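You operate a simulated robot arm through the tools that you are given. There is no shell and no other tool. Be economical: measure what you need, move in short steps, check, and stop when the job is done.

Carry out the task below with a simulated two-armed robot. There is one attempt and no reset: what you move stays moved.

Task
Wipe up the spill on the service bench top with the cloth and put it back.

Only the result counts: the job must be done as asked and must still hold three seconds after the hand-in. Knocking over, shifting, dropping, spilling or breaking anything else fails it. Flat cloth is picked up by pressing the open fingertips on it (5 to 10 N) and closing them slowly along it; thin cloth reads only 2 to 8 mm in the jaws.

Robot
Two 7-joint arms with two-finger grippers on one trunk, on a base that drives. Base frame: it is fixed to the floor where the robot stands at the start and does not move with it; the origin is under the middle of the robot, x ahead of it, y to its left, z up; the surface under the hand at the start is at about z = 0.82. Readings come in m, degrees, newtons and seconds.
The left shoulder is at the start at [0.088, 0.174, 1.05], the right one opposite. With the tool pointing down near the work surface each hand reaches from about 0.28 to 0.88 m from the robot's upright axis, wherever it stands, measured 20 degrees to its own side. Payload 2.94 kg a hand.
Tool frame (each hand has its own): the origin (TCP) lies between the finger pads and is the grasp point; the fingertips stand 0.03 m ahead of it; z points along the fingers, y is the line along which they close. Largest opening 0.138 m; the body of the gripper starts 0.109 m behind the TCP.
Orientation is told as [roll, pitch, yaw] about the base's x, y, z axes, in that order, counted from this pose: with the fingers straight down and closing along the base's y, the tool's x points along the base's -x, its y along +y and its z along -z.

Tools
- The arms move only by the tool send_rows. It takes "left_moves", "right_moves" or both (then of equal length, played together; a hand with none holds still); each is a list of rows, each a list of 3 entries, a list of its own where there are three numbers: the closure, from 0 (fully open) to 1 (shut), then the shift along the base's x, y, z in m, then the turn, a rotation vector about the base's x, y, z in rad. In form: [[jaw, [x, y, z], [ax, ay, az]], ...]. A call has 1 to 8 rows; each row shifts and turns the commanded pose from where the row before left it. Rows are played at 5 a second. More than 0.05 m and 8.6 degrees between two rows, or a gripper value outside its range, and nothing of the call is played. A pose out of reach is approached as far as the arm can. The call stops where the force on the tool passes 40 N (or 10 N more than at its start, if that is more) or the arm is blocked; 0.2 s more then pass. Each finger halts on what it meets, pressing with about 27 N; the grip force reading is that of the motor and also rises with nothing between the fingers. The clock runs only during rows and for 0.2 s after the last one: add rows that do not move to give the fingers time. The reply holds the time, the measured pose of the TCP, the force on the tool along the base axes, the opening and the grip force, in the units named above and with some noise, with the torque about the TCP (base axes, N m) and any sound that the robot's microphone picked up.
- Cameras (640 x 400 px; columns grow to the right, rows downward): "scene" is now at [0.1994, -0.0043, 1.5126]; the picture's right is [-0.06, -1.00, -0.00], its down [-0.83, 0.05, -0.55] and it looks along [0.55, -0.03, -0.83] (base axes); focal length 270 px, centre (320, 200). "left" rides on the left gripper at [0.071, -0.019, -0.146] in its tool frame; the picture's right is [0.26, 0.96, 0.00], its down [-0.85, 0.23, -0.48] and it looks along [-0.46, 0.12, 0.88] (tool axes); focal length 280 px, centre (320, 200). "right" rides on the right gripper at [0.071, 0.019, -0.146] in its tool frame; the picture's right is [-0.26, 0.97, 0.00], its down [-0.85, -0.23, -0.48] and it looks along [-0.46, -0.12, 0.88] (tool axes); focal length 280 px, centre (320, 200). There is no depth. A picture from a camera that has moved, and an enlarged one, comes with that camera's place and axes in the base frame and with its lens.
- grab_frame(camera): a new picture of that camera. It takes no simulated time.
- move_column(by): slides the trunk up (or, below 0, down) by that many m; the arms and the scene camera ride with it, the base frame stays. It gives what a move gives, with no picture.
- base_move(legs): drives the robot by 1 to 6 legs, each [ahead, turn to the left] in m and degrees, along the robot's own axes; the way and the turn of a leg run together, so that a leg with both is an arc; at most 1.5 m and 180 degrees a leg. The arms and the cameras ride along, it lands a little off, and it stops where it bumps. It gives what a move gives.
- turn_head(pan, tilt): turns the head with the scene camera to pan (to the left, within 120 degrees either way) and tilt (down, from -29 to 69), counted from straight ahead of the robot. It gives what a move gives.
- close_up(camera, box): a new picture of the part [left, top, right, bottom] of that camera's present view, enlarged. It takes no simulated time.
- close_job(): hands the job in; it is judged then, once.

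Work in short steps. Places have to be worked out from the pictures, the camera data and where the tool is seen: move nearer, look again, correct. Check each grasp and each placing, and mend what went wrong. You have 120 turns and 100 pictures in all, those below and enlarged ones among them. Open the grippers and draw the arms clear of the work before you hand the job in, unless the task says otherwise; then end with one line.

The tools are called after "Emit:" as name(argument=value, ...) on one line, values as JSON. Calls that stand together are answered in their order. send_rows: Moves the arms, as the interface text tells. Its arguments: {"type":"object","properties":{"left_moves":{"type":"array"},"right_moves":{"type":"array"}},"required":[]} The other tools are called the same way: move_column (by) slides the trunk up or down; base_move (legs) drives the base; turn_head (pan, tilt) turns the head that bears the scene camera; grab_frame (camera) takes a picture; close_up (camera, box) takes an enlarged picture of a part of a camera's view; close_job () hands the job in.

At the start:

```text
t: 0.0
left_position: [0.4999, 0.1114, 1.0798]
left_tool_rot: [0.1, 0.0, 0.0]
left_wrist_force: [-0.1, -0.9, -0.4]
left_torque: [0.01, -0.02, 0.0]
left_gripper_width: 0.1379
left_gripper_force: 0.0
right_position: [0.3743, -0.2141, 0.9954]
right_tool_rot: [0.0, 0.1, 0.0]
right_wrist_force: [-0.8, 0.5, -0.2]
right_torque: [0.03, 0.04, -0.01]
right_gripper_width: 0.138
right_gripper_force: 0.1
trunk travel left (down, up): [-0.225, 0.509]
robot x, y, heading: [0.0029, -0.0048, -0.0]
head pan, tilt: [-3.6, 56.4]
```

scene: 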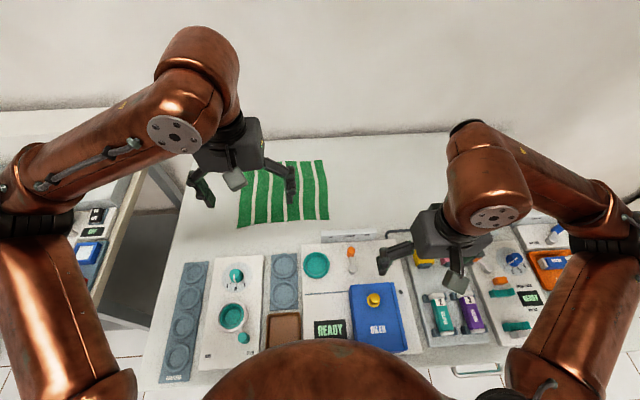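
right: 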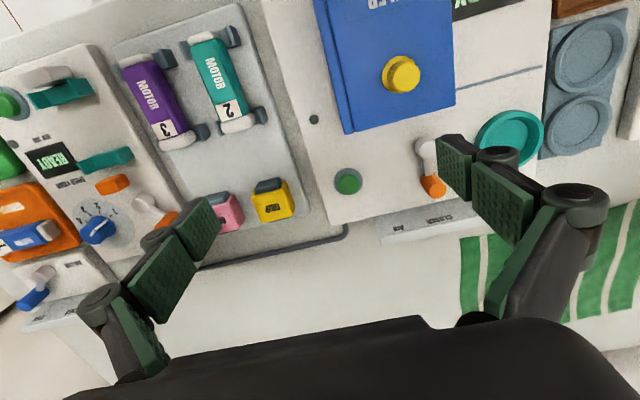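
left: 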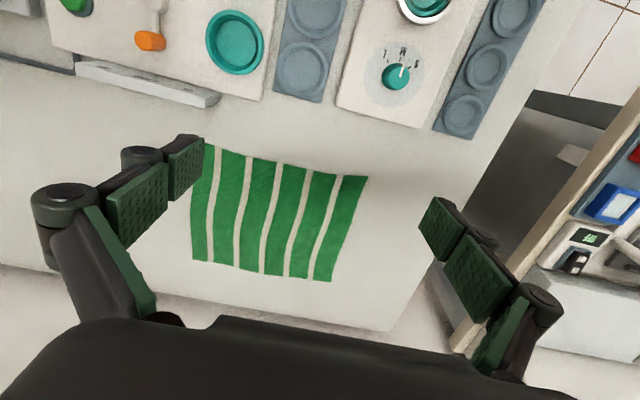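

The cloth (green striped) lies at the back of the bench, but I see no spill yet. I'll look around with the head, beginning left.

Emit:
turn_head(pan=70, tilt=35)

```text
t: 1.5
left_position: [0.4983, 0.1111, 1.0801]
left_tool_rot: [0.0, 0.0, -0.1]
left_wrist_force: [-0.3, 0.3, -0.1]
left_torque: [-0.01, 0.01, 0.01]
left_gripper_width: 0.138
left_gripper_force: 0.1
right_position: [0.3739, -0.2149, 0.9944]
right_tool_rot: [0.1, 0.0, 0.0]
right_wrist_force: [-0.3, -0.1, -0.5]
right_torque: [0.02, -0.03, -0.02]
right_gripper_width: 0.1379
right_gripper_force: 0.0
trunk travel left (down, up): [-0.225, 0.509]
robot x, y, heading: [-0.0016, -0.0012, -0.1]
head pan, tilt: [70.0, 35.0]
```

Take a picture to the left.

Emit:
grab_frame(camera="scene")

```text
96 pictures are left
camera scene: at [0.1592, 0.0828, 1.5426], right [0.94, -0.34, 0.0], down [-0.2, -0.54, -0.82], along [0.28, 0.77, -0.57], focal length 270 px, centre (320, 200)
```

scene: 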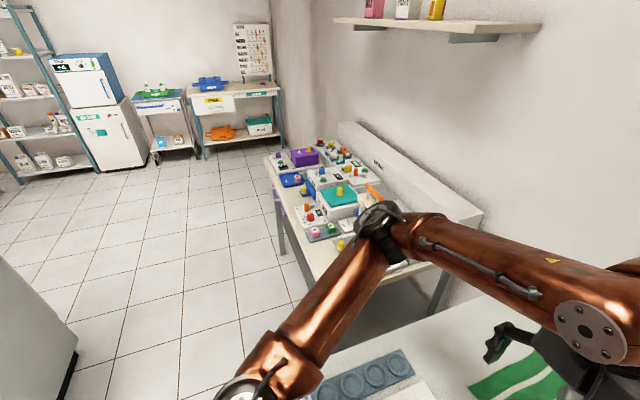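

Many benches. Look on to the right and behind.

Emit:
turn_head(pan=-70, tilt=35)

Emit:
grab_frame(camera="scene")

Emit:
turn_head(pan=-120, tilt=30)

Emit:
grab_frame(camera="scene")

Emit:
turn_head(pan=120, tilt=30)

Emit:
grab_frame(camera="scene")

```text
t: 3.7
left_position: [0.4989, 0.1108, 1.08]
left_tool_rot: [0.1, 0.0, 0.0]
left_wrist_force: [-0.1, -0.4, -0.5]
left_torque: [0.03, -0.01, -0.01]
left_gripper_width: 0.1379
left_gripper_force: 0.2
right_position: [0.3757, -0.215, 0.9948]
right_tool_rot: [0.0, 0.0, 0.0]
right_wrist_force: [-0.5, 0.2, 0.1]
right_torque: [0.01, -0.03, 0.02]
right_gripper_width: 0.138
right_gripper_force: 0.0
trunk travel left (down, up): [-0.225, 0.509]
robot x, y, heading: [0.0005, -0.0001, 0.0]
head pan, tilt: [-70.0, 35.0]
```

```text
95 pictures are left
camera scene: at [0.1591, -0.0827, 1.5426], right [-0.94, -0.34, 0.0], down [-0.2, 0.54, -0.82], along [0.28, -0.77, -0.57], focal length 270 px, centre (320, 200)
```

scene: 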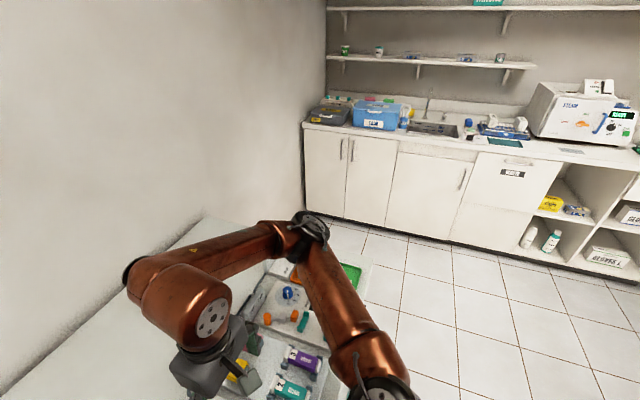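

```text
t: 4.9
left_position: [0.4992, 0.1111, 1.0812]
left_tool_rot: [-0.1, -0.1, 0.0]
left_wrist_force: [0.3, 0.4, -0.2]
left_torque: [0.0, 0.01, -0.01]
left_gripper_width: 0.1379
left_gripper_force: 0.1
right_position: [0.3738, -0.2139, 0.994]
right_tool_rot: [0.1, -0.1, -0.1]
right_wrist_force: [0.4, 0.1, 0.1]
right_torque: [0.03, 0.01, 0.0]
right_gripper_width: 0.1379
right_gripper_force: 0.0
trunk travel left (down, up): [-0.225, 0.509]
robot x, y, heading: [-0.0027, -0.0054, 0.1]
head pan, tilt: [-120.0, 30.0]
```

```text
94 pictures are left
camera scene: at [0.0838, -0.0783, 1.5504], right [-0.87, 0.5, 0.0], down [0.25, 0.43, -0.87], along [-0.43, -0.75, -0.5], focal length 270 px, centre (320, 200)
```

scene: 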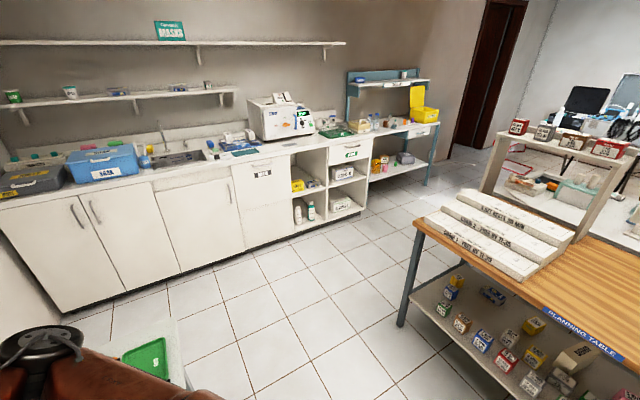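

```text
t: 8.3
left_position: [0.4986, 0.1104, 1.0805]
left_tool_rot: [0.1, 0.0, 0.0]
left_wrist_force: [0.1, 0.1, 0.4]
left_torque: [0.02, -0.01, 0.01]
left_gripper_width: 0.1378
left_gripper_force: 0.0
right_position: [0.3734, -0.2148, 0.9953]
right_tool_rot: [0.0, 0.0, 0.0]
right_wrist_force: [0.1, -0.1, 0.6]
right_torque: [-0.03, 0.01, -0.03]
right_gripper_width: 0.138
right_gripper_force: 0.0
trunk travel left (down, up): [-0.225, 0.509]
robot x, y, heading: [-0.0001, -0.0001, -0.1]
head pan, tilt: [120.0, 30.0]
```

```text
93 pictures are left
camera scene: at [0.0838, 0.0784, 1.5505], right [0.87, 0.5, 0.0], down [0.25, -0.43, -0.87], along [-0.43, 0.75, -0.5], focal length 270 px, centre (320, 200)
```

scene: 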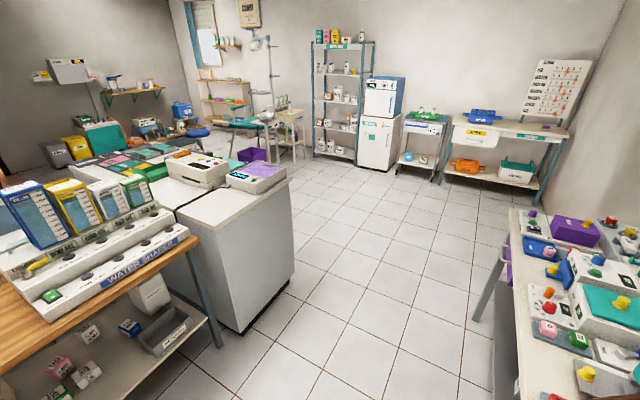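

No obvious spill elsewhere. I'll look over the bench in front, where the arms may hide it, starting right of the cloth.

Emit:
turn_head(pan=-30, tilt=45)

Emit:
grab_frame(camera="scene")

Emit:
turn_head(pan=25, tilt=60)

Emit:
grab_frame(camera="scene")

```text
t: 10.6
left_position: [0.4991, 0.1107, 1.0808]
left_tool_rot: [0.0, 0.0, 0.1]
left_wrist_force: [-0.6, -0.5, -0.2]
left_torque: [0.0, 0.01, 0.01]
left_gripper_width: 0.138
left_gripper_force: 0.1
right_position: [0.3747, -0.2142, 0.9964]
right_tool_rot: [0.0, 0.1, 0.0]
right_wrist_force: [0.0, -0.4, 0.2]
right_torque: [0.02, 0.02, 0.03]
right_gripper_width: 0.138
right_gripper_force: 0.2
trunk travel left (down, up): [-0.225, 0.509]
robot x, y, heading: [-0.0016, -0.0023, 0.1]
head pan, tilt: [-30.0, 45.0]
```

```text
92 pictures are left
camera scene: at [0.1994, -0.0405, 1.5278], right [-0.5, -0.87, 0.0], down [-0.61, 0.35, -0.71], along [0.61, -0.35, -0.71], focal length 270 px, centre (320, 200)
```

scene: 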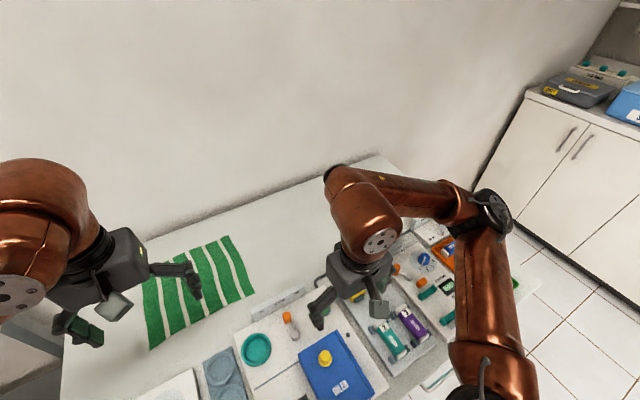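

```text
t: 11.8
left_position: [0.4986, 0.111, 1.0797]
left_tool_rot: [0.1, 0.0, -0.1]
left_wrist_force: [0.0, 0.3, -0.7]
left_torque: [-0.01, -0.02, 0.03]
left_gripper_width: 0.138
left_gripper_force: 0.1
right_position: [0.3735, -0.2142, 0.9953]
right_tool_rot: [0.0, 0.0, 0.0]
right_wrist_force: [-0.4, 0.5, 0.4]
right_torque: [0.02, 0.0, 0.0]
right_gripper_width: 0.138
right_gripper_force: 0.1
trunk travel left (down, up): [-0.225, 0.509]
robot x, y, heading: [-0.0006, -0.0024, -0.0]
head pan, tilt: [25.0, 60.0]
```

```text
91 pictures are left
camera scene: at [0.1894, 0.0282, 1.5083], right [0.42, -0.91, 0.0], down [-0.79, -0.37, -0.5], along [0.45, 0.21, -0.87], focal length 270 px, centre (320, 200)
```

scene: 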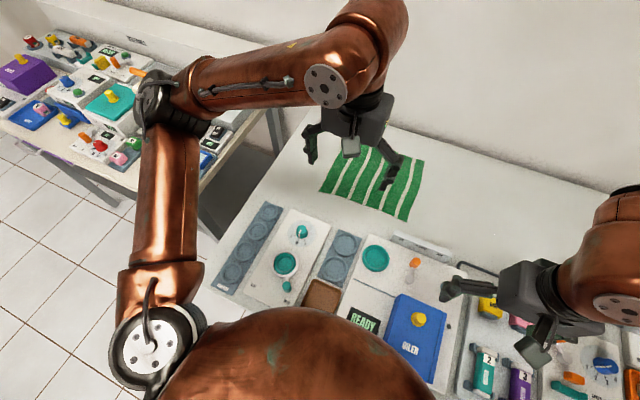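

The bench top near me shows a brown square; I'll zoom on that and on the far benches' labels.

Emit:
close_up(camera="scene", box=[200, 190, 460, 352])

Emit:
close_up(camera="right", box=[0, 0, 640, 400])

Emit:
close_up(camera="left", box=[0, 100, 480, 400])

```text
2.46 times, centred on (330, 271) of scene
camera zoom: at [0.1894, 0.0282, 1.5083], right [0.42, -0.91, 0.0], down [-0.79, -0.37, -0.5], along [0.45, 0.21, -0.87], focal length 663 px, centre (295, 25)
```

zoom: 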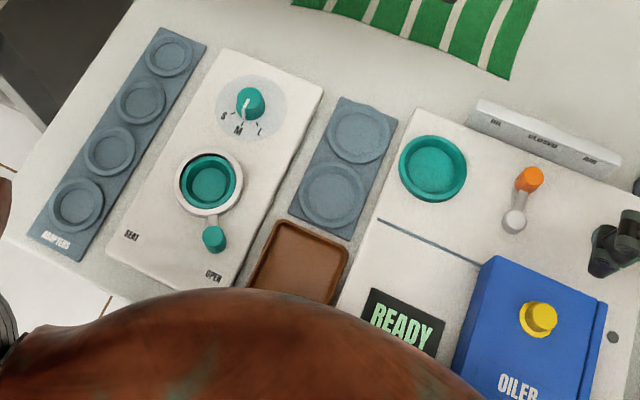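

```text
1.00 times, centred on (320, 200) of right (not enlarged: the box is as wide or as high as the picture)
camera zoom: at [0.3026, -0.196, 1.1412], right [0.26, 0.97, 0.0], down [0.85, -0.23, 0.48], along [0.46, -0.12, -0.88], focal length 280 px, centre (320, 200)
```

zoom: 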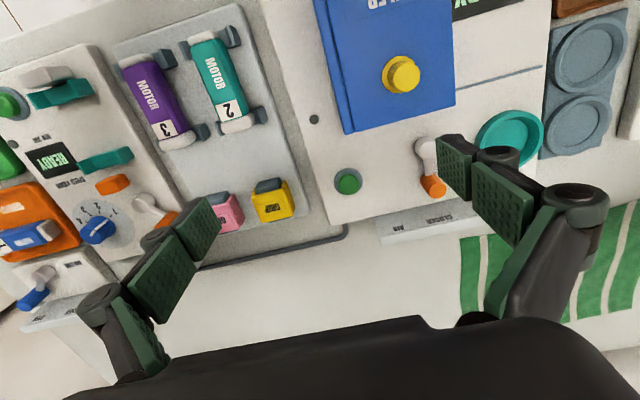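

```text
1.33 times, centred on (240, 250) of left
camera zoom: at [0.4286, 0.0908, 1.2266], right [-0.26, 0.96, 0.0], down [0.85, 0.23, 0.48], along [0.46, 0.12, -0.88], focal length 374 px, centre (427, 133)
```

zoom: 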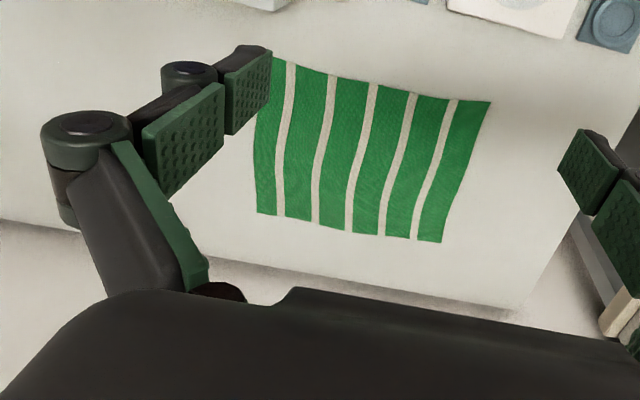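

No spill in view here yet. I'll raise the trunk to see over the arms and survey closely.

Emit:
move_column(by=0.45)

Emit:
turn_head(pan=0, tilt=65)

Emit:
grab_frame(camera="scene")

Emit:
grab_frame(camera="right")

Emit:
grab_frame(camera="left")

```text
refused: 0.45 is not a number from -0.4 to 0.4
```

```text
t: 12.7
left_position: [0.4991, 0.1112, 1.0802]
left_tool_rot: [0.0, 0.0, 0.1]
left_wrist_force: [-0.3, -0.6, 0.3]
left_torque: [0.03, 0.01, 0.01]
left_gripper_width: 0.138
left_gripper_force: 0.0
right_position: [0.3745, -0.2145, 0.9955]
right_tool_rot: [0.0, 0.0, 0.0]
right_wrist_force: [-0.2, -0.2, -1.2]
right_torque: [0.02, -0.02, 0.02]
right_gripper_width: 0.138
right_gripper_force: 0.1
trunk travel left (down, up): [-0.225, 0.509]
robot x, y, heading: [-0.0, -0.0036, 0.0]
head pan, tilt: [0.0, 65.0]
```

```text
87 pictures are left
camera scene: at [0.1897, 0.0001, 1.5028], right [0.0, -1.0, 0.0], down [-0.91, 0.0, -0.42], along [0.42, 0.0, -0.91], focal length 270 px, centre (320, 200)
```

scene: 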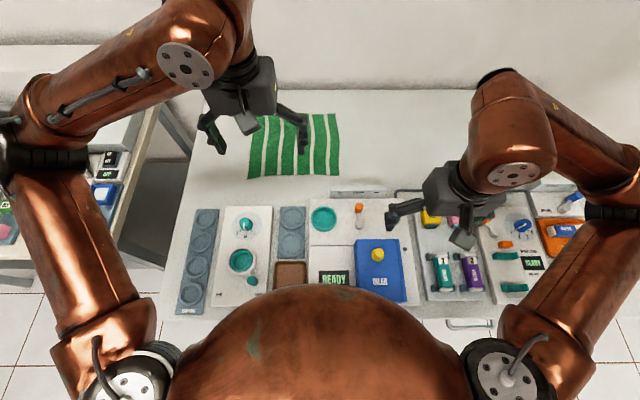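

```text
86 pictures are left
camera right: at [0.3026, -0.1959, 1.1412], right [0.26, 0.97, 0.0], down [0.85, -0.23, 0.48], along [0.46, -0.12, -0.88], focal length 280 px, centre (320, 200)
```

right: 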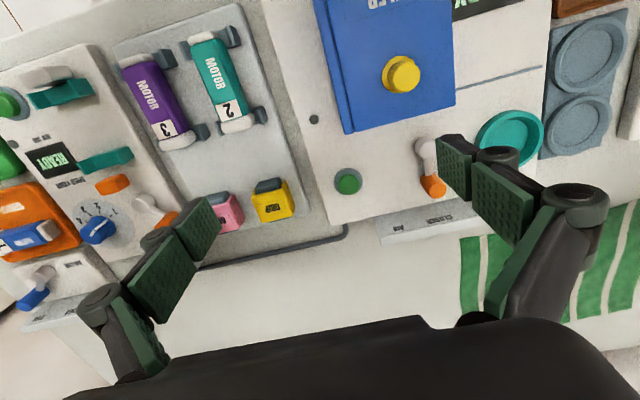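

```text
85 pictures are left
camera left: at [0.4286, 0.0908, 1.2266], right [-0.26, 0.96, 0.0], down [0.85, 0.23, 0.48], along [0.46, 0.12, -0.88], focal length 280 px, centre (320, 200)
```

left: 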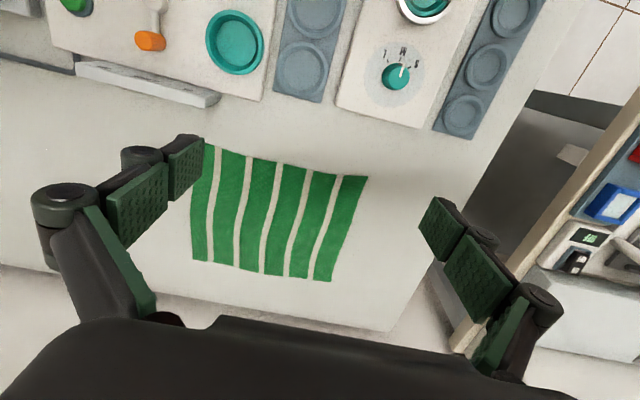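

This top seems clean, so the service bench may be another one. I'll zoom on the others for labels and a spill.

Emit:
turn_head(pan=-120, tilt=20)

Emit:
close_up(camera="scene", box=[300, 80, 640, 292])

Emit:
close_up(camera="scene", box=[0, 80, 340, 292])

Emit:
turn_head(pan=75, tilt=35)

Emit:
close_up(camera="scene", box=[220, 110, 500, 285])

Emit:
close_up(camera="scene", box=[0, 20, 280, 195])

```text
t: 14.7
left_position: [0.4996, 0.1116, 1.0801]
left_tool_rot: [0.0, 0.0, 0.0]
left_wrist_force: [-0.7, -0.1, -0.4]
left_torque: [0.01, 0.02, -0.03]
left_gripper_width: 0.1378
left_gripper_force: 0.0
right_position: [0.3735, -0.2154, 0.9951]
right_tool_rot: [0.0, 0.0, 0.0]
right_wrist_force: [-0.7, 0.5, -0.8]
right_torque: [-0.01, 0.0, 0.05]
right_gripper_width: 0.138
right_gripper_force: 0.1
trunk travel left (down, up): [-0.225, 0.509]
robot x, y, heading: [0.0025, -0.0026, -0.1]
head pan, tilt: [-120.0, 20.0]
```

```text
1.88 times, centred on (470, 186) of scene
camera zoom: at [0.0825, -0.0806, 1.5665], right [-0.87, 0.5, 0.0], down [0.17, 0.3, -0.94], along [-0.47, -0.81, -0.34], focal length 507 px, centre (38, 226)
```

zoom: 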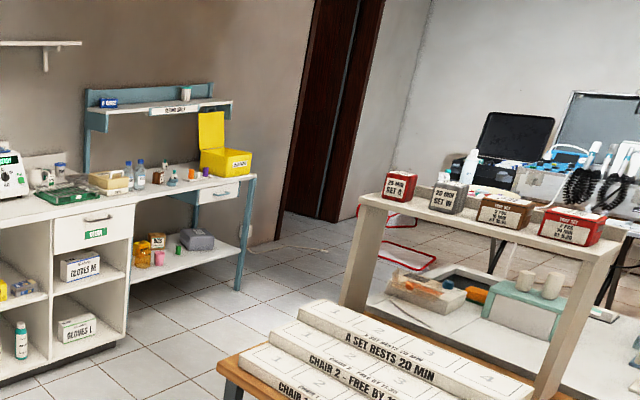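

```text
1.88 times, centred on (170, 186) of scene
camera zoom: at [0.0825, -0.0806, 1.5665], right [-0.87, 0.5, 0.0], down [0.17, 0.3, -0.94], along [-0.47, -0.81, -0.34], focal length 507 px, centre (602, 226)
```

zoom: 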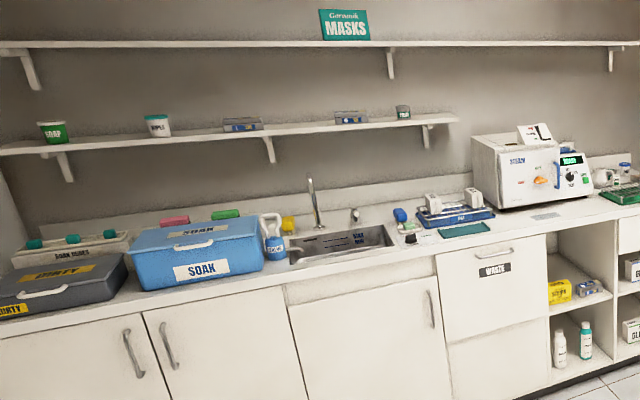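

```text
t: 17.6
left_position: [0.4996, 0.1109, 1.0797]
left_tool_rot: [0.0, 0.0, 0.0]
left_wrist_force: [0.2, 0.9, -1.1]
left_torque: [-0.03, -0.01, 0.01]
left_gripper_width: 0.138
left_gripper_force: 0.0
right_position: [0.3742, -0.2132, 0.9957]
right_tool_rot: [0.0, 0.0, 0.0]
right_wrist_force: [0.1, -0.6, 0.0]
right_torque: [0.03, 0.0, -0.02]
right_gripper_width: 0.1381
right_gripper_force: 0.1
trunk travel left (down, up): [-0.225, 0.509]
robot x, y, heading: [0.0002, 0.0003, -0.1]
head pan, tilt: [75.0, 35.0]
```

```text
2.29 times, centred on (360, 198) of scene
camera zoom: at [0.1518, 0.0851, 1.5427], right [0.97, -0.26, 0.0], down [-0.15, -0.55, -0.82], along [0.21, 0.79, -0.57], focal length 616 px, centre (229, 206)
```

zoom: 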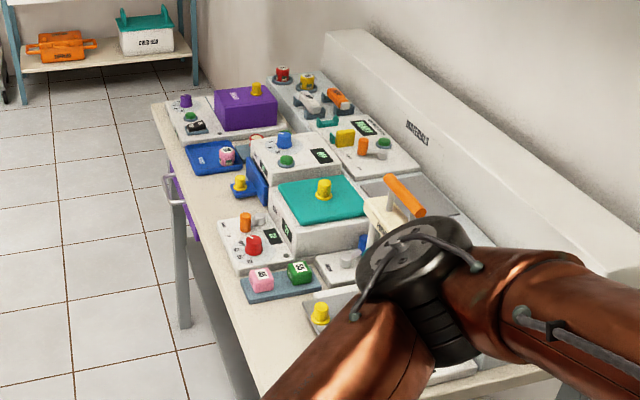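

```text
2.29 times, centred on (140, 108) of scene
camera zoom: at [0.1518, 0.0851, 1.5427], right [0.97, -0.26, 0.0], down [-0.15, -0.55, -0.82], along [0.21, 0.79, -0.57], focal length 616 px, centre (731, 411)
```

zoom: 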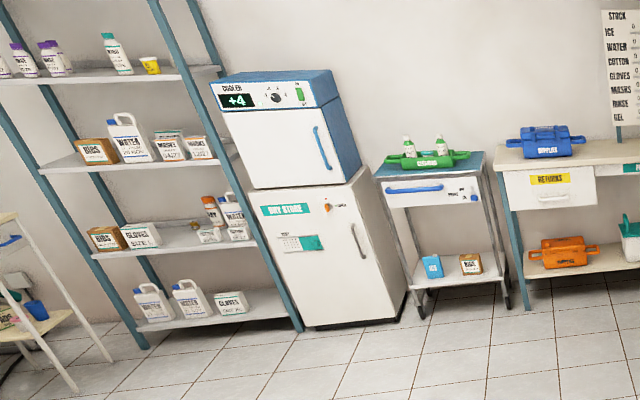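

The others aren't it: the bench in front (adapters, oiler, motors) is the service bench. I'll raise the right hand and move it right so the hidden back-right area can be seen.

Emit:
send_rows(right_moves=[[0, [0, -0.03, 0.03], [0, 0, 0]], [0, [0.02, -0.03, 0.03], [0, 0, 0]], [0, [0.02, -0.03, 0.03], [0, 0, 0]], [0, [0.02, -0.03, 0.03], [0, 0, 0]], [0, [0.02, -0.03, 0.03], [0, 0, 0]], [0, [0.02, -0.03, 0], [0, 0, 0]]])

Emit:
turn_head(pan=-10, tilt=50)

Emit:
grab_frame(camera="right")

Emit:
grab_frame(camera="scene")

```text
t: 19.0
left_position: [0.4983, 0.1092, 1.081]
left_tool_rot: [0.1, 0.1, -0.1]
left_wrist_force: [0.5, -1.0, 0.3]
left_torque: [0.03, -0.02, 0.01]
left_gripper_width: 0.1376
left_gripper_force: 0.0
right_position: [0.4729, -0.3965, 1.1433]
right_tool_rot: [0.1, 0.1, 0.1]
right_wrist_force: [0.8, -1.1, 0.3]
right_torque: [0.02, 0.03, -0.01]
right_gripper_width: 0.1378
right_gripper_force: 0.1
trunk travel left (down, up): [-0.225, 0.509]
robot x, y, heading: [-0.0026, -0.0046, -0.0]
head pan, tilt: [75.0, 35.0]
```

```text
t: 20.6
left_position: [0.4991, 0.112, 1.0806]
left_tool_rot: [0.0, 0.0, 0.0]
left_wrist_force: [-0.2, -0.2, -0.4]
left_torque: [0.02, -0.01, -0.02]
left_gripper_width: 0.1381
left_gripper_force: 0.0
right_position: [0.4736, -0.3947, 1.1438]
right_tool_rot: [-0.1, 0.1, 0.0]
right_wrist_force: [0.8, -0.1, 0.6]
right_torque: [-0.04, -0.03, 0.02]
right_gripper_width: 0.1379
right_gripper_force: 0.0
trunk travel left (down, up): [-0.225, 0.509]
robot x, y, heading: [0.0017, -0.0006, 0.0]
head pan, tilt: [-10.0, 50.0]
```

```text
80 pictures are left
camera right: at [0.4021, -0.376, 1.2903], right [0.26, 0.97, 0.0], down [0.85, -0.23, 0.48], along [0.46, -0.12, -0.88], focal length 280 px, centre (320, 200)
```

right: 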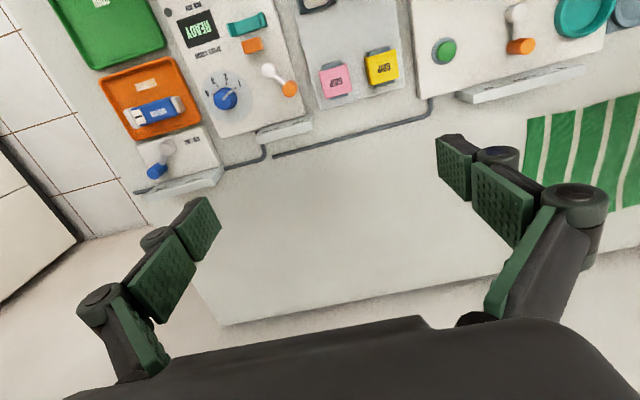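

```text
79 pictures are left
camera scene: at [0.2048, -0.0134, 1.5209], right [-0.17, -0.98, 0.0], down [-0.75, 0.13, -0.64], along [0.63, -0.11, -0.77], focal length 270 px, centre (320, 200)
```

scene: 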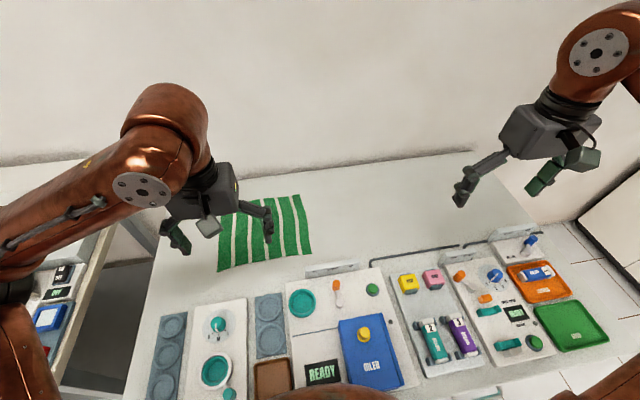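

Still none obvious; perhaps it's faint. Zoom on the bare back area from both cameras.

Emit:
close_up(camera="scene", box=[290, 140, 530, 290])

Emit:
close_up(camera="scene", box=[110, 240, 366, 400])

Emit:
close_up(camera="scene", box=[366, 240, 622, 400])

Emit:
close_up(camera="scene", box=[80, 180, 336, 340])

```text
2.67 times, centred on (410, 215) of scene
camera zoom: at [0.2048, -0.0134, 1.5209], right [-0.17, -0.98, 0.0], down [-0.75, 0.13, -0.64], along [0.63, -0.11, -0.77], focal length 719 px, centre (80, 160)
```

zoom: 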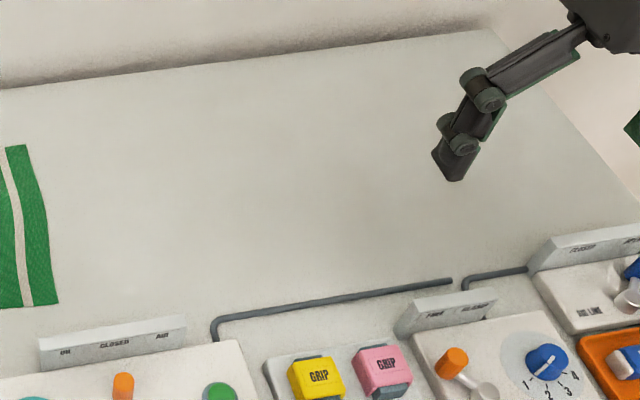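

```text
2.50 times, centred on (238, 320) of scene
camera zoom: at [0.2048, -0.0134, 1.5209], right [-0.17, -0.98, 0.0], down [-0.75, 0.13, -0.64], along [0.63, -0.11, -0.77], focal length 674 px, centre (525, -100)
```

zoom: 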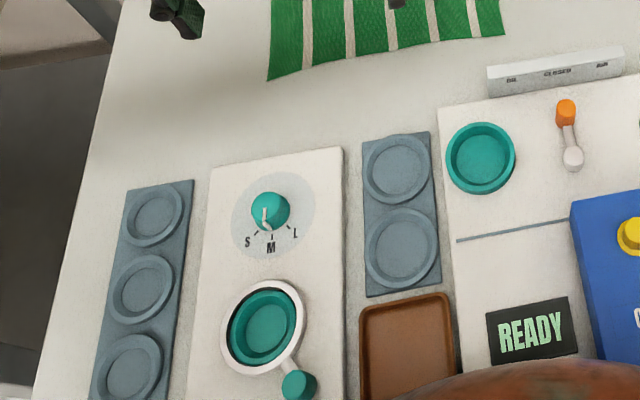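

```text
2.50 times, centred on (494, 320) of scene
camera zoom: at [0.2048, -0.0134, 1.5209], right [-0.17, -0.98, 0.0], down [-0.75, 0.13, -0.64], along [0.63, -0.11, -0.77], focal length 674 px, centre (-115, -100)
```

zoom: 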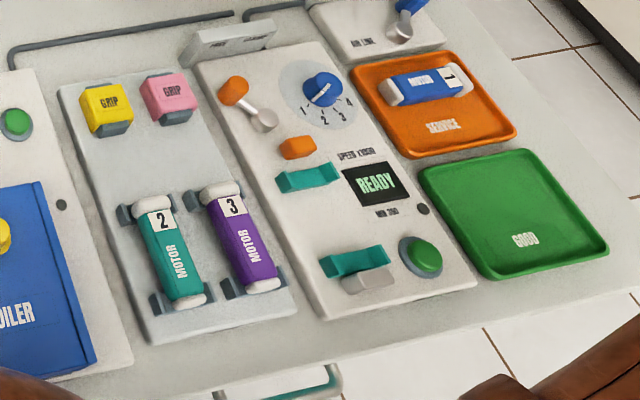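

```text
2.50 times, centred on (208, 260) of scene
camera zoom: at [0.2048, -0.0134, 1.5209], right [-0.17, -0.98, 0.0], down [-0.75, 0.13, -0.64], along [0.63, -0.11, -0.77], focal length 674 px, centre (600, 50)
```

zoom: 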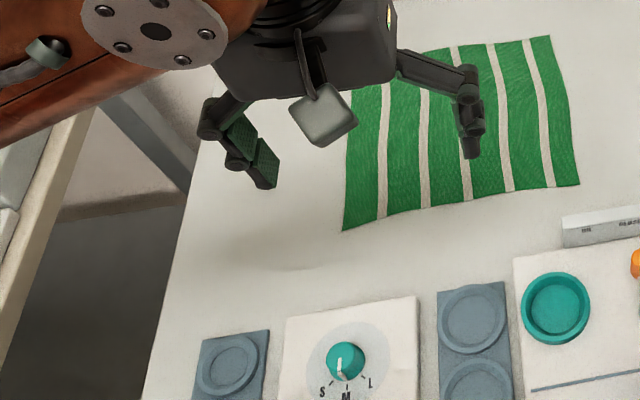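

There's a darker patch left-front of the cloth, possibly the hand's shadow or the spill. I'll move the left hand up and away to tell.

Emit:
send_rows(left_moves=[[0, [-0.02, 0.03, 0.03], [0, 0, 0]], [0, [-0.03, 0.03, 0.03], [0, 0, 0]], [0, [-0.03, 0.03, 0.02], [0, 0, 0]], [0, [-0.03, 0.03, 0.0], [0, 0, 0]], [0, [-0.03, 0.03, 0.0], [0, 0, 0]]])

Emit:
turn_head(pan=5, tilt=55)

Emit:
grab_frame(camera="left")

Emit:
grab_frame(camera="scene")

```text
refused: row 2 steps farther than a row can; nothing moved
```

```text
t: 21.4
left_position: [0.4989, 0.1125, 1.0808]
left_tool_rot: [0.0, -0.1, 0.0]
left_wrist_force: [0.3, 0.1, 0.3]
left_torque: [0.04, 0.0, 0.0]
left_gripper_width: 0.138
left_gripper_force: 0.0
right_position: [0.4734, -0.3957, 1.1438]
right_tool_rot: [0.0, 0.0, 0.1]
right_wrist_force: [-0.3, 0.2, 0.3]
right_torque: [0.01, 0.0, 0.01]
right_gripper_width: 0.1381
right_gripper_force: 0.0
trunk travel left (down, up): [-0.225, 0.509]
robot x, y, heading: [0.0011, 0.0006, -0.4]
head pan, tilt: [5.0, 55.0]
```

```text
74 pictures are left
camera left: at [0.4286, 0.0907, 1.2266], right [-0.26, 0.96, 0.0], down [0.85, 0.23, 0.48], along [0.46, 0.12, -0.88], focal length 280 px, centre (320, 200)
```

left: 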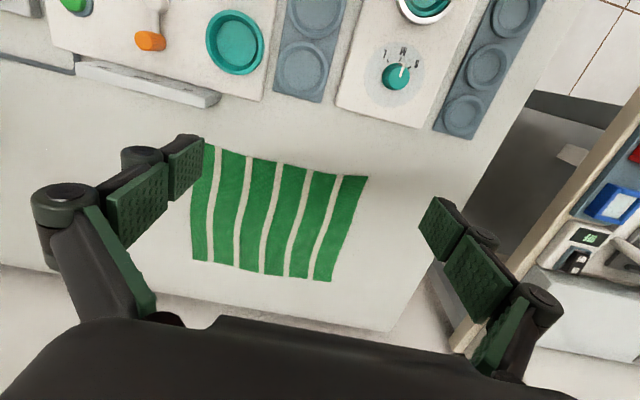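

```text
73 pictures are left
camera scene: at [0.2008, 0.0061, 1.5144], right [0.09, -1.0, 0.0], down [-0.82, -0.07, -0.57], along [0.57, 0.05, -0.82], focal length 270 px, centre (320, 200)
```

scene: 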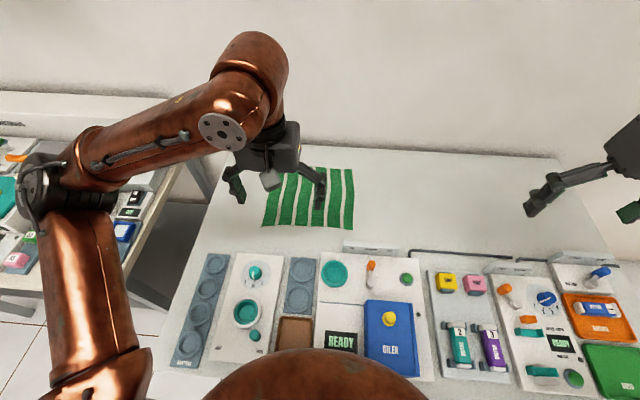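

The patch moves with no clear shape. I'll back the base 0.25 m to see the near edge hidden by the trunk, with the hands riding up clear.

Emit:
base_move(legs=[[-0.25, 0]])

Emit:
grab_frame(camera="scene")

Emit:
grab_frame(camera="left")

Emit:
grab_frame(camera="right")

```text
t: 23.2
left_position: [0.2528, 0.1113, 1.0787]
left_tool_rot: [-0.1, 0.2, 0.1]
left_wrist_force: [0.3, 0.7, -0.7]
left_torque: [-0.01, 0.09, 0.02]
left_gripper_width: 0.1377
left_gripper_force: 0.1
right_position: [0.228, -0.3939, 1.1427]
right_tool_rot: [0.0, 0.2, 0.0]
right_wrist_force: [0.5, 0.8, -0.3]
right_torque: [0.01, 0.09, -0.03]
right_gripper_width: 0.138
right_gripper_force: 0.0
trunk travel left (down, up): [-0.225, 0.509]
robot x, y, heading: [-0.2486, -0.0021, -0.0]
head pan, tilt: [5.0, 55.0]
```

```text
72 pictures are left
camera scene: at [-0.0447, 0.0061, 1.5137], right [0.09, -1.0, 0.0], down [-0.82, -0.07, -0.57], along [0.57, 0.05, -0.82], focal length 270 px, centre (320, 200)
```

scene: 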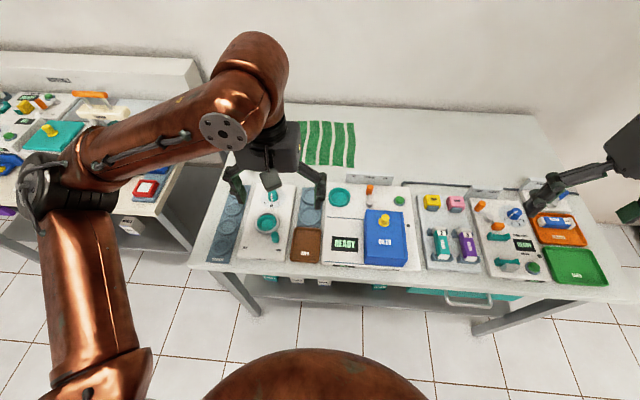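

```text
71 pictures are left
camera left: at [0.1831, 0.0908, 1.2249], right [-0.26, 0.96, 0.0], down [0.85, 0.23, 0.47], along [0.46, 0.13, -0.88], focal length 280 px, centre (320, 200)
```

left: 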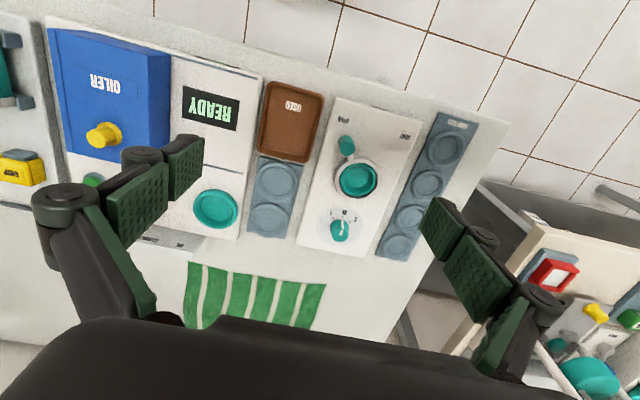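

```text
70 pictures are left
camera right: at [0.1573, -0.376, 1.2886], right [0.26, 0.97, 0.0], down [0.85, -0.23, 0.47], along [0.46, -0.12, -0.88], focal length 280 px, centre (320, 200)
```

right: 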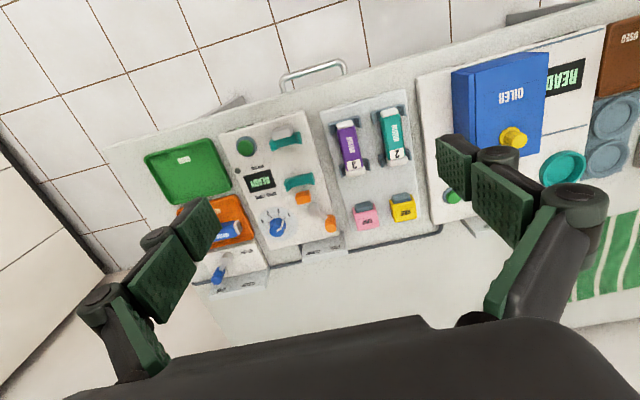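

Near edge is clean too. Zoom on the cloth's surroundings and the back now that shadows moved.

Emit:
close_up(camera="scene", box=[190, 90, 390, 215])

Emit:
close_up(camera="scene", box=[350, 90, 590, 240])

Emit:
close_up(camera="left", box=[100, 180, 440, 392])

```text
3.20 times, centred on (290, 152) of scene
camera zoom: at [-0.0447, 0.0061, 1.5137], right [0.09, -1.0, 0.0], down [-0.82, -0.07, -0.57], along [0.57, 0.05, -0.82], focal length 862 px, centre (416, 352)
```

zoom: 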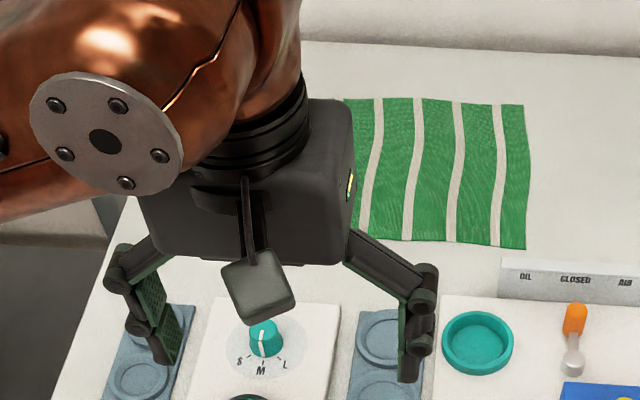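

```text
2.67 times, centred on (470, 165) of scene
camera zoom: at [-0.0447, 0.0061, 1.5137], right [0.09, -1.0, 0.0], down [-0.82, -0.07, -0.57], along [0.57, 0.05, -0.82], focal length 719 px, centre (-80, 293)
```

zoom: 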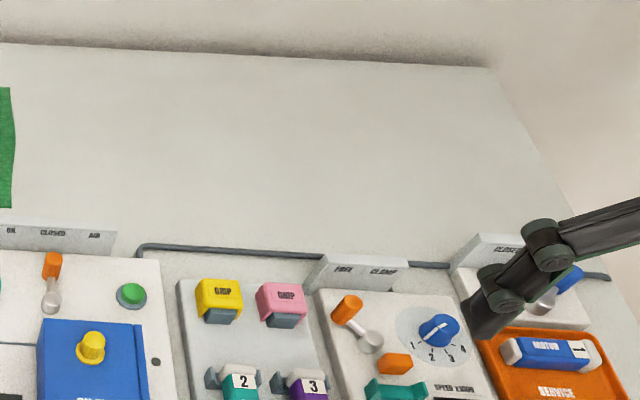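

```text
1.88 times, centred on (270, 286) of left
camera zoom: at [0.1831, 0.0908, 1.2249], right [-0.26, 0.96, 0.0], down [0.85, 0.23, 0.47], along [0.46, 0.13, -0.88], focal length 528 px, centre (414, 38)
```

zoom: 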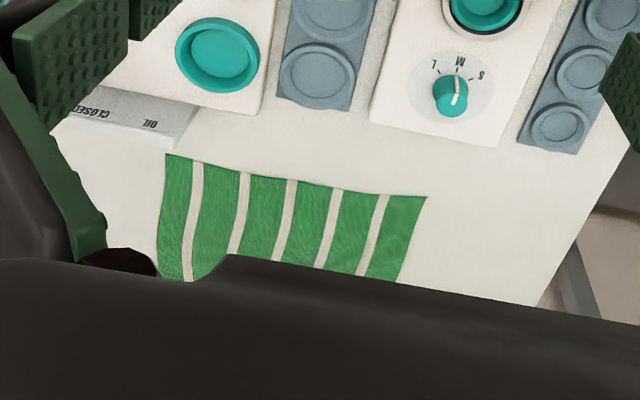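

This top really looks clean at this light. I'll zoom strongly on the other bench tops and labels before deciding.

Emit:
turn_head(pan=50, tilt=35)

Emit:
grab_frame(camera="scene")

Emit:
turn_head(pan=90, tilt=20)

Emit:
close_up(camera="scene", box=[300, 60, 540, 210])

Emit:
turn_head(pan=-120, tilt=20)

Emit:
close_up(camera="scene", box=[240, 100, 440, 225])

```text
t: 24.3
left_position: [0.2498, 0.1099, 1.0795]
left_tool_rot: [0.1, 0.1, 0.1]
left_wrist_force: [-0.3, 0.2, 0.0]
left_torque: [0.03, 0.0, 0.0]
left_gripper_width: 0.1378
left_gripper_force: 0.1
right_position: [0.2262, -0.3942, 1.1446]
right_tool_rot: [0.0, 0.1, 0.1]
right_wrist_force: [0.0, -0.2, -0.3]
right_torque: [0.0, 0.01, 0.01]
right_gripper_width: 0.138
right_gripper_force: 0.2
trunk travel left (down, up): [-0.225, 0.509]
robot x, y, heading: [-0.2485, -0.003, 0.1]
head pan, tilt: [50.0, 35.0]
```

```text
66 pictures are left
camera scene: at [-0.0632, 0.0675, 1.5426], right [0.77, -0.64, 0.0], down [-0.37, -0.44, -0.82], along [0.53, 0.63, -0.57], focal length 270 px, centre (320, 200)
```

scene: 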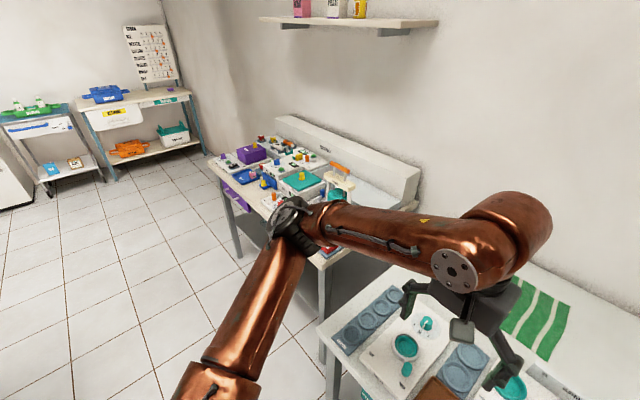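

```text
t: 25.4
left_position: [0.2495, 0.1111, 1.0793]
left_tool_rot: [0.0, 0.1, 0.1]
left_wrist_force: [0.7, 0.6, 0.7]
left_torque: [-0.02, 0.0, -0.02]
left_gripper_width: 0.138
left_gripper_force: 0.1
right_position: [0.2261, -0.3944, 1.1438]
right_tool_rot: [-0.1, 0.1, 0.2]
right_wrist_force: [-0.2, -0.7, 0.1]
right_torque: [0.01, 0.01, 0.01]
right_gripper_width: 0.1379
right_gripper_force: 0.1
trunk travel left (down, up): [-0.225, 0.509]
robot x, y, heading: [-0.2494, -0.0023, 0.1]
head pan, tilt: [90.0, 20.0]
```

```text
2.67 times, centred on (420, 135) of scene
camera zoom: at [-0.1198, 0.0931, 1.5665], right [1.0, 0.0, 0.0], down [0.0, -0.34, -0.94], along [0.0, 0.94, -0.34], focal length 719 px, centre (53, 373)
```

zoom: 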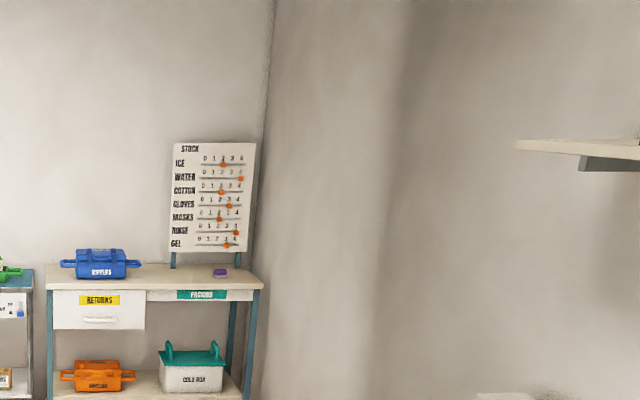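

```text
t: 28.4
left_position: [0.2506, 0.1103, 1.0802]
left_tool_rot: [0.0, 0.1, 0.1]
left_wrist_force: [-0.7, 0.5, 0.8]
left_torque: [-0.01, 0.01, -0.01]
left_gripper_width: 0.1379
left_gripper_force: 0.1
right_position: [0.2256, -0.3952, 1.1449]
right_tool_rot: [0.0, 0.1, 0.2]
right_wrist_force: [-0.2, 0.4, 0.3]
right_torque: [0.03, 0.01, 0.01]
right_gripper_width: 0.1378
right_gripper_force: 0.0
trunk travel left (down, up): [-0.225, 0.509]
robot x, y, heading: [-0.2486, -0.0019, -0.1]
head pan, tilt: [-120.0, 20.0]
```

```text
3.20 times, centred on (340, 162) of scene
camera zoom: at [-0.1662, -0.0808, 1.5665], right [-0.87, 0.5, 0.0], down [0.17, 0.3, -0.94], along [-0.47, -0.81, -0.34], focal length 862 px, centre (256, 320)
```

zoom: 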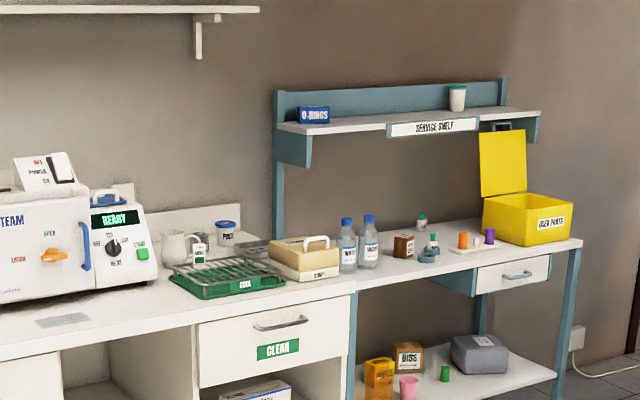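

A bench labelled "SERVICE SHELF" stands beyond the counter. Zoom on its top.

Emit:
close_up(camera="scene", box=[340, 155, 430, 211])

Emit:
grab_frame(camera="scene")

```text
7.11 times, centred on (385, 183) of scene
camera zoom: at [-0.1662, -0.0808, 1.5665], right [-0.87, 0.5, 0.0], down [0.17, 0.3, -0.94], along [-0.47, -0.81, -0.34], focal length 1917 px, centre (-142, 321)
```

zoom: 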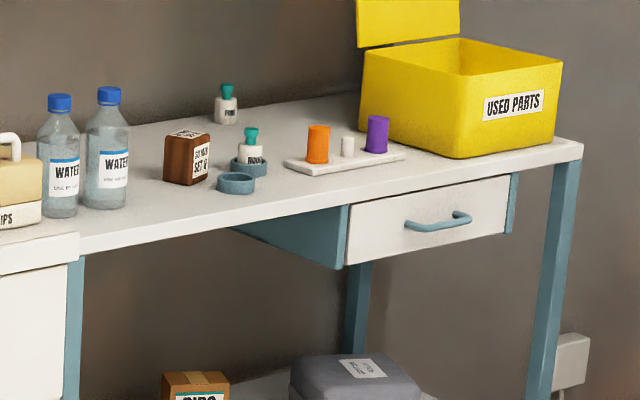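

```text
62 pictures are left
camera scene: at [-0.1662, -0.0808, 1.5665], right [-0.87, 0.5, 0.0], down [0.17, 0.3, -0.94], along [-0.47, -0.81, -0.34], focal length 270 px, centre (320, 200)
```

scene: 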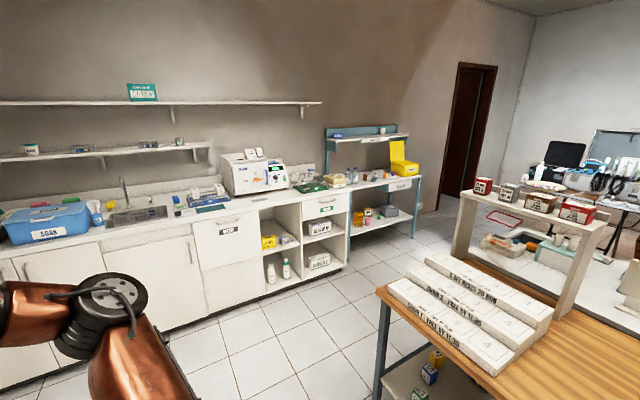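

Neither shows a spill; the cloth bench remains the best candidate and the spill may be faint. I'll raise both hands out of the view and look at the back strip in high zoom.

Emit:
send_rows(left_moves=[[0, [0, 0.045, 0], [0, 0, 0]], [0, [0, 0.045, 0], [0, 0, 0]], [0, [0, 0.045, 0], [0, 0, 0]], [0, [0, 0.045, 0], [0, 0, 0]], [0, [0, 0.045, 0], [0, 0, 0]]], right_moves=[[0, [-0.02, -0.03, 0], [0, 0, 0]], [0, [-0.02, -0.03, 0], [0, 0, 0]], [0, [-0.02, -0.03, 0], [0, 0, 0]], [0, [-0.02, -0.02, 0], [0, 0, 0]], [0, [-0.02, 0, 0], [0, 0, 0]]])

Emit:
turn_head(pan=0, tilt=45)

Emit:
close_up(camera="scene", box=[180, 120, 400, 258])

Emit:
close_up(camera="scene", box=[380, 120, 600, 258])

```text
t: 29.6
left_position: [0.2501, 0.3386, 1.0817]
left_tool_rot: [-0.1, 0.0, 0.0]
left_wrist_force: [-0.7, -0.1, 0.3]
left_torque: [-0.06, -0.01, 0.0]
left_gripper_width: 0.1381
left_gripper_force: 0.0
right_position: [0.1875, -0.474, 1.1101]
right_tool_rot: [-0.1, 0.0, 0.2]
right_wrist_force: [1.0, 0.2, -0.8]
right_torque: [-0.06, 0.01, 0.04]
right_gripper_width: 0.138
right_gripper_force: 0.1
right hand out of reach, approached as far as the arm can: row 2, 3, 4, 5
trunk travel left (down, up): [-0.225, 0.509]
robot x, y, heading: [-0.2498, -0.0016, 0.1]
head pan, tilt: [-120.0, 20.0]
```

```text
t: 31.6
left_position: [0.2502, 0.3353, 1.0814]
left_tool_rot: [0.1, 0.2, 0.1]
left_wrist_force: [0.2, 0.4, 1.0]
left_torque: [-0.03, -0.01, 0.01]
left_gripper_width: 0.1379
left_gripper_force: 0.0
right_position: [0.1876, -0.4754, 1.1096]
right_tool_rot: [0.0, 0.1, 0.2]
right_wrist_force: [0.4, -0.5, -0.2]
right_torque: [-0.01, -0.02, 0.03]
right_gripper_width: 0.1377
right_gripper_force: 0.1
trunk travel left (down, up): [-0.225, 0.509]
robot x, y, heading: [-0.2507, -0.001, 0.1]
head pan, tilt: [0.0, 45.0]
```

```text
2.90 times, centred on (290, 189) of scene
camera zoom: at [-0.0385, 0.0002, 1.5278], right [0.0, -1.0, 0.0], down [-0.71, 0.0, -0.71], along [0.71, 0.0, -0.71], focal length 781 px, centre (407, 232)
```

zoom: 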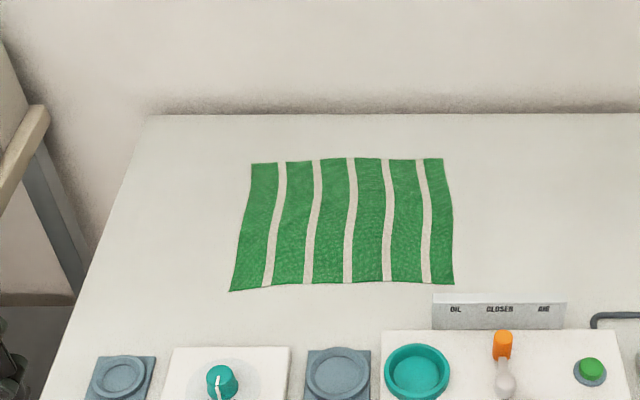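

```text
2.90 times, centred on (490, 189) of scene
camera zoom: at [-0.0385, 0.0002, 1.5278], right [0.0, -1.0, 0.0], down [-0.71, 0.0, -0.71], along [0.71, 0.0, -0.71], focal length 781 px, centre (-173, 232)
```

zoom: 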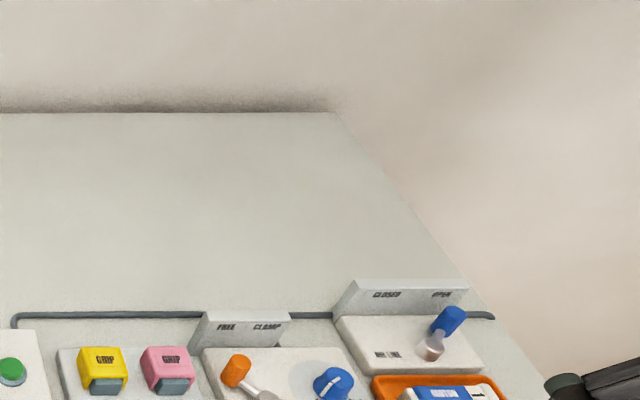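

The bench in front is clean, and the other one with the "SERVICE SHELF" sign (about x -1.5..-2.3, front at y≈-1.8) may be the service bench. I'll turn right and drive 0.6 m to look closer.

Emit:
base_move(legs=[[0, -90], [0.6, 0]])

Emit:
turn_head(pan=-50, tilt=25)

Emit:
grab_frame(camera="scene")

```text
t: 38.8
left_position: [0.0756, -1.1032, 1.0805]
left_tool_rot: [0.0, 0.2, -90.7]
left_wrist_force: [-0.3, -1.4, -0.1]
left_torque: [0.0, 0.02, 0.0]
left_gripper_width: 0.1379
left_gripper_force: 0.1
right_position: [-0.7341, -1.0299, 1.11]
right_tool_rot: [0.0, 0.2, -90.7]
right_wrist_force: [-0.4, -1.3, 0.5]
right_torque: [0.03, -0.01, 0.04]
right_gripper_width: 0.1379
right_gripper_force: 0.1
trunk travel left (down, up): [-0.225, 0.509]
robot x, y, heading: [-0.2589, -0.5989, -90.9]
head pan, tilt: [0.0, 45.0]
```

```text
t: 40.0
left_position: [0.0757, -1.1028, 1.0817]
left_tool_rot: [0.0, 0.1, -90.7]
left_wrist_force: [-0.1, 0.1, 0.0]
left_torque: [0.0, -0.02, 0.02]
left_gripper_width: 0.1378
left_gripper_force: 0.0
right_position: [-0.7347, -1.0291, 1.111]
right_tool_rot: [0.0, 0.1, -90.6]
right_wrist_force: [0.0, -0.5, -0.2]
right_torque: [-0.03, 0.0, 0.02]
right_gripper_width: 0.1381
right_gripper_force: 0.1
trunk travel left (down, up): [-0.225, 0.509]
robot x, y, heading: [-0.2527, -0.6011, -90.7]
head pan, tilt: [-50.0, 25.0]
```

```text
59 pictures are left
camera scene: at [-0.3293, -0.7867, 1.5584], right [-0.63, 0.77, 0.0], down [0.33, 0.27, -0.91], along [-0.7, -0.57, -0.42], focal length 270 px, centre (320, 200)
```

scene: 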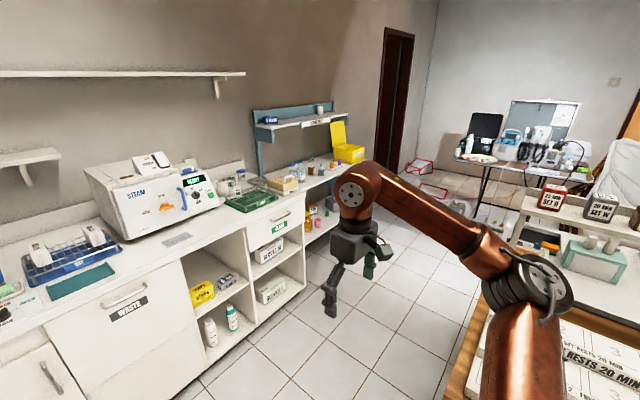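

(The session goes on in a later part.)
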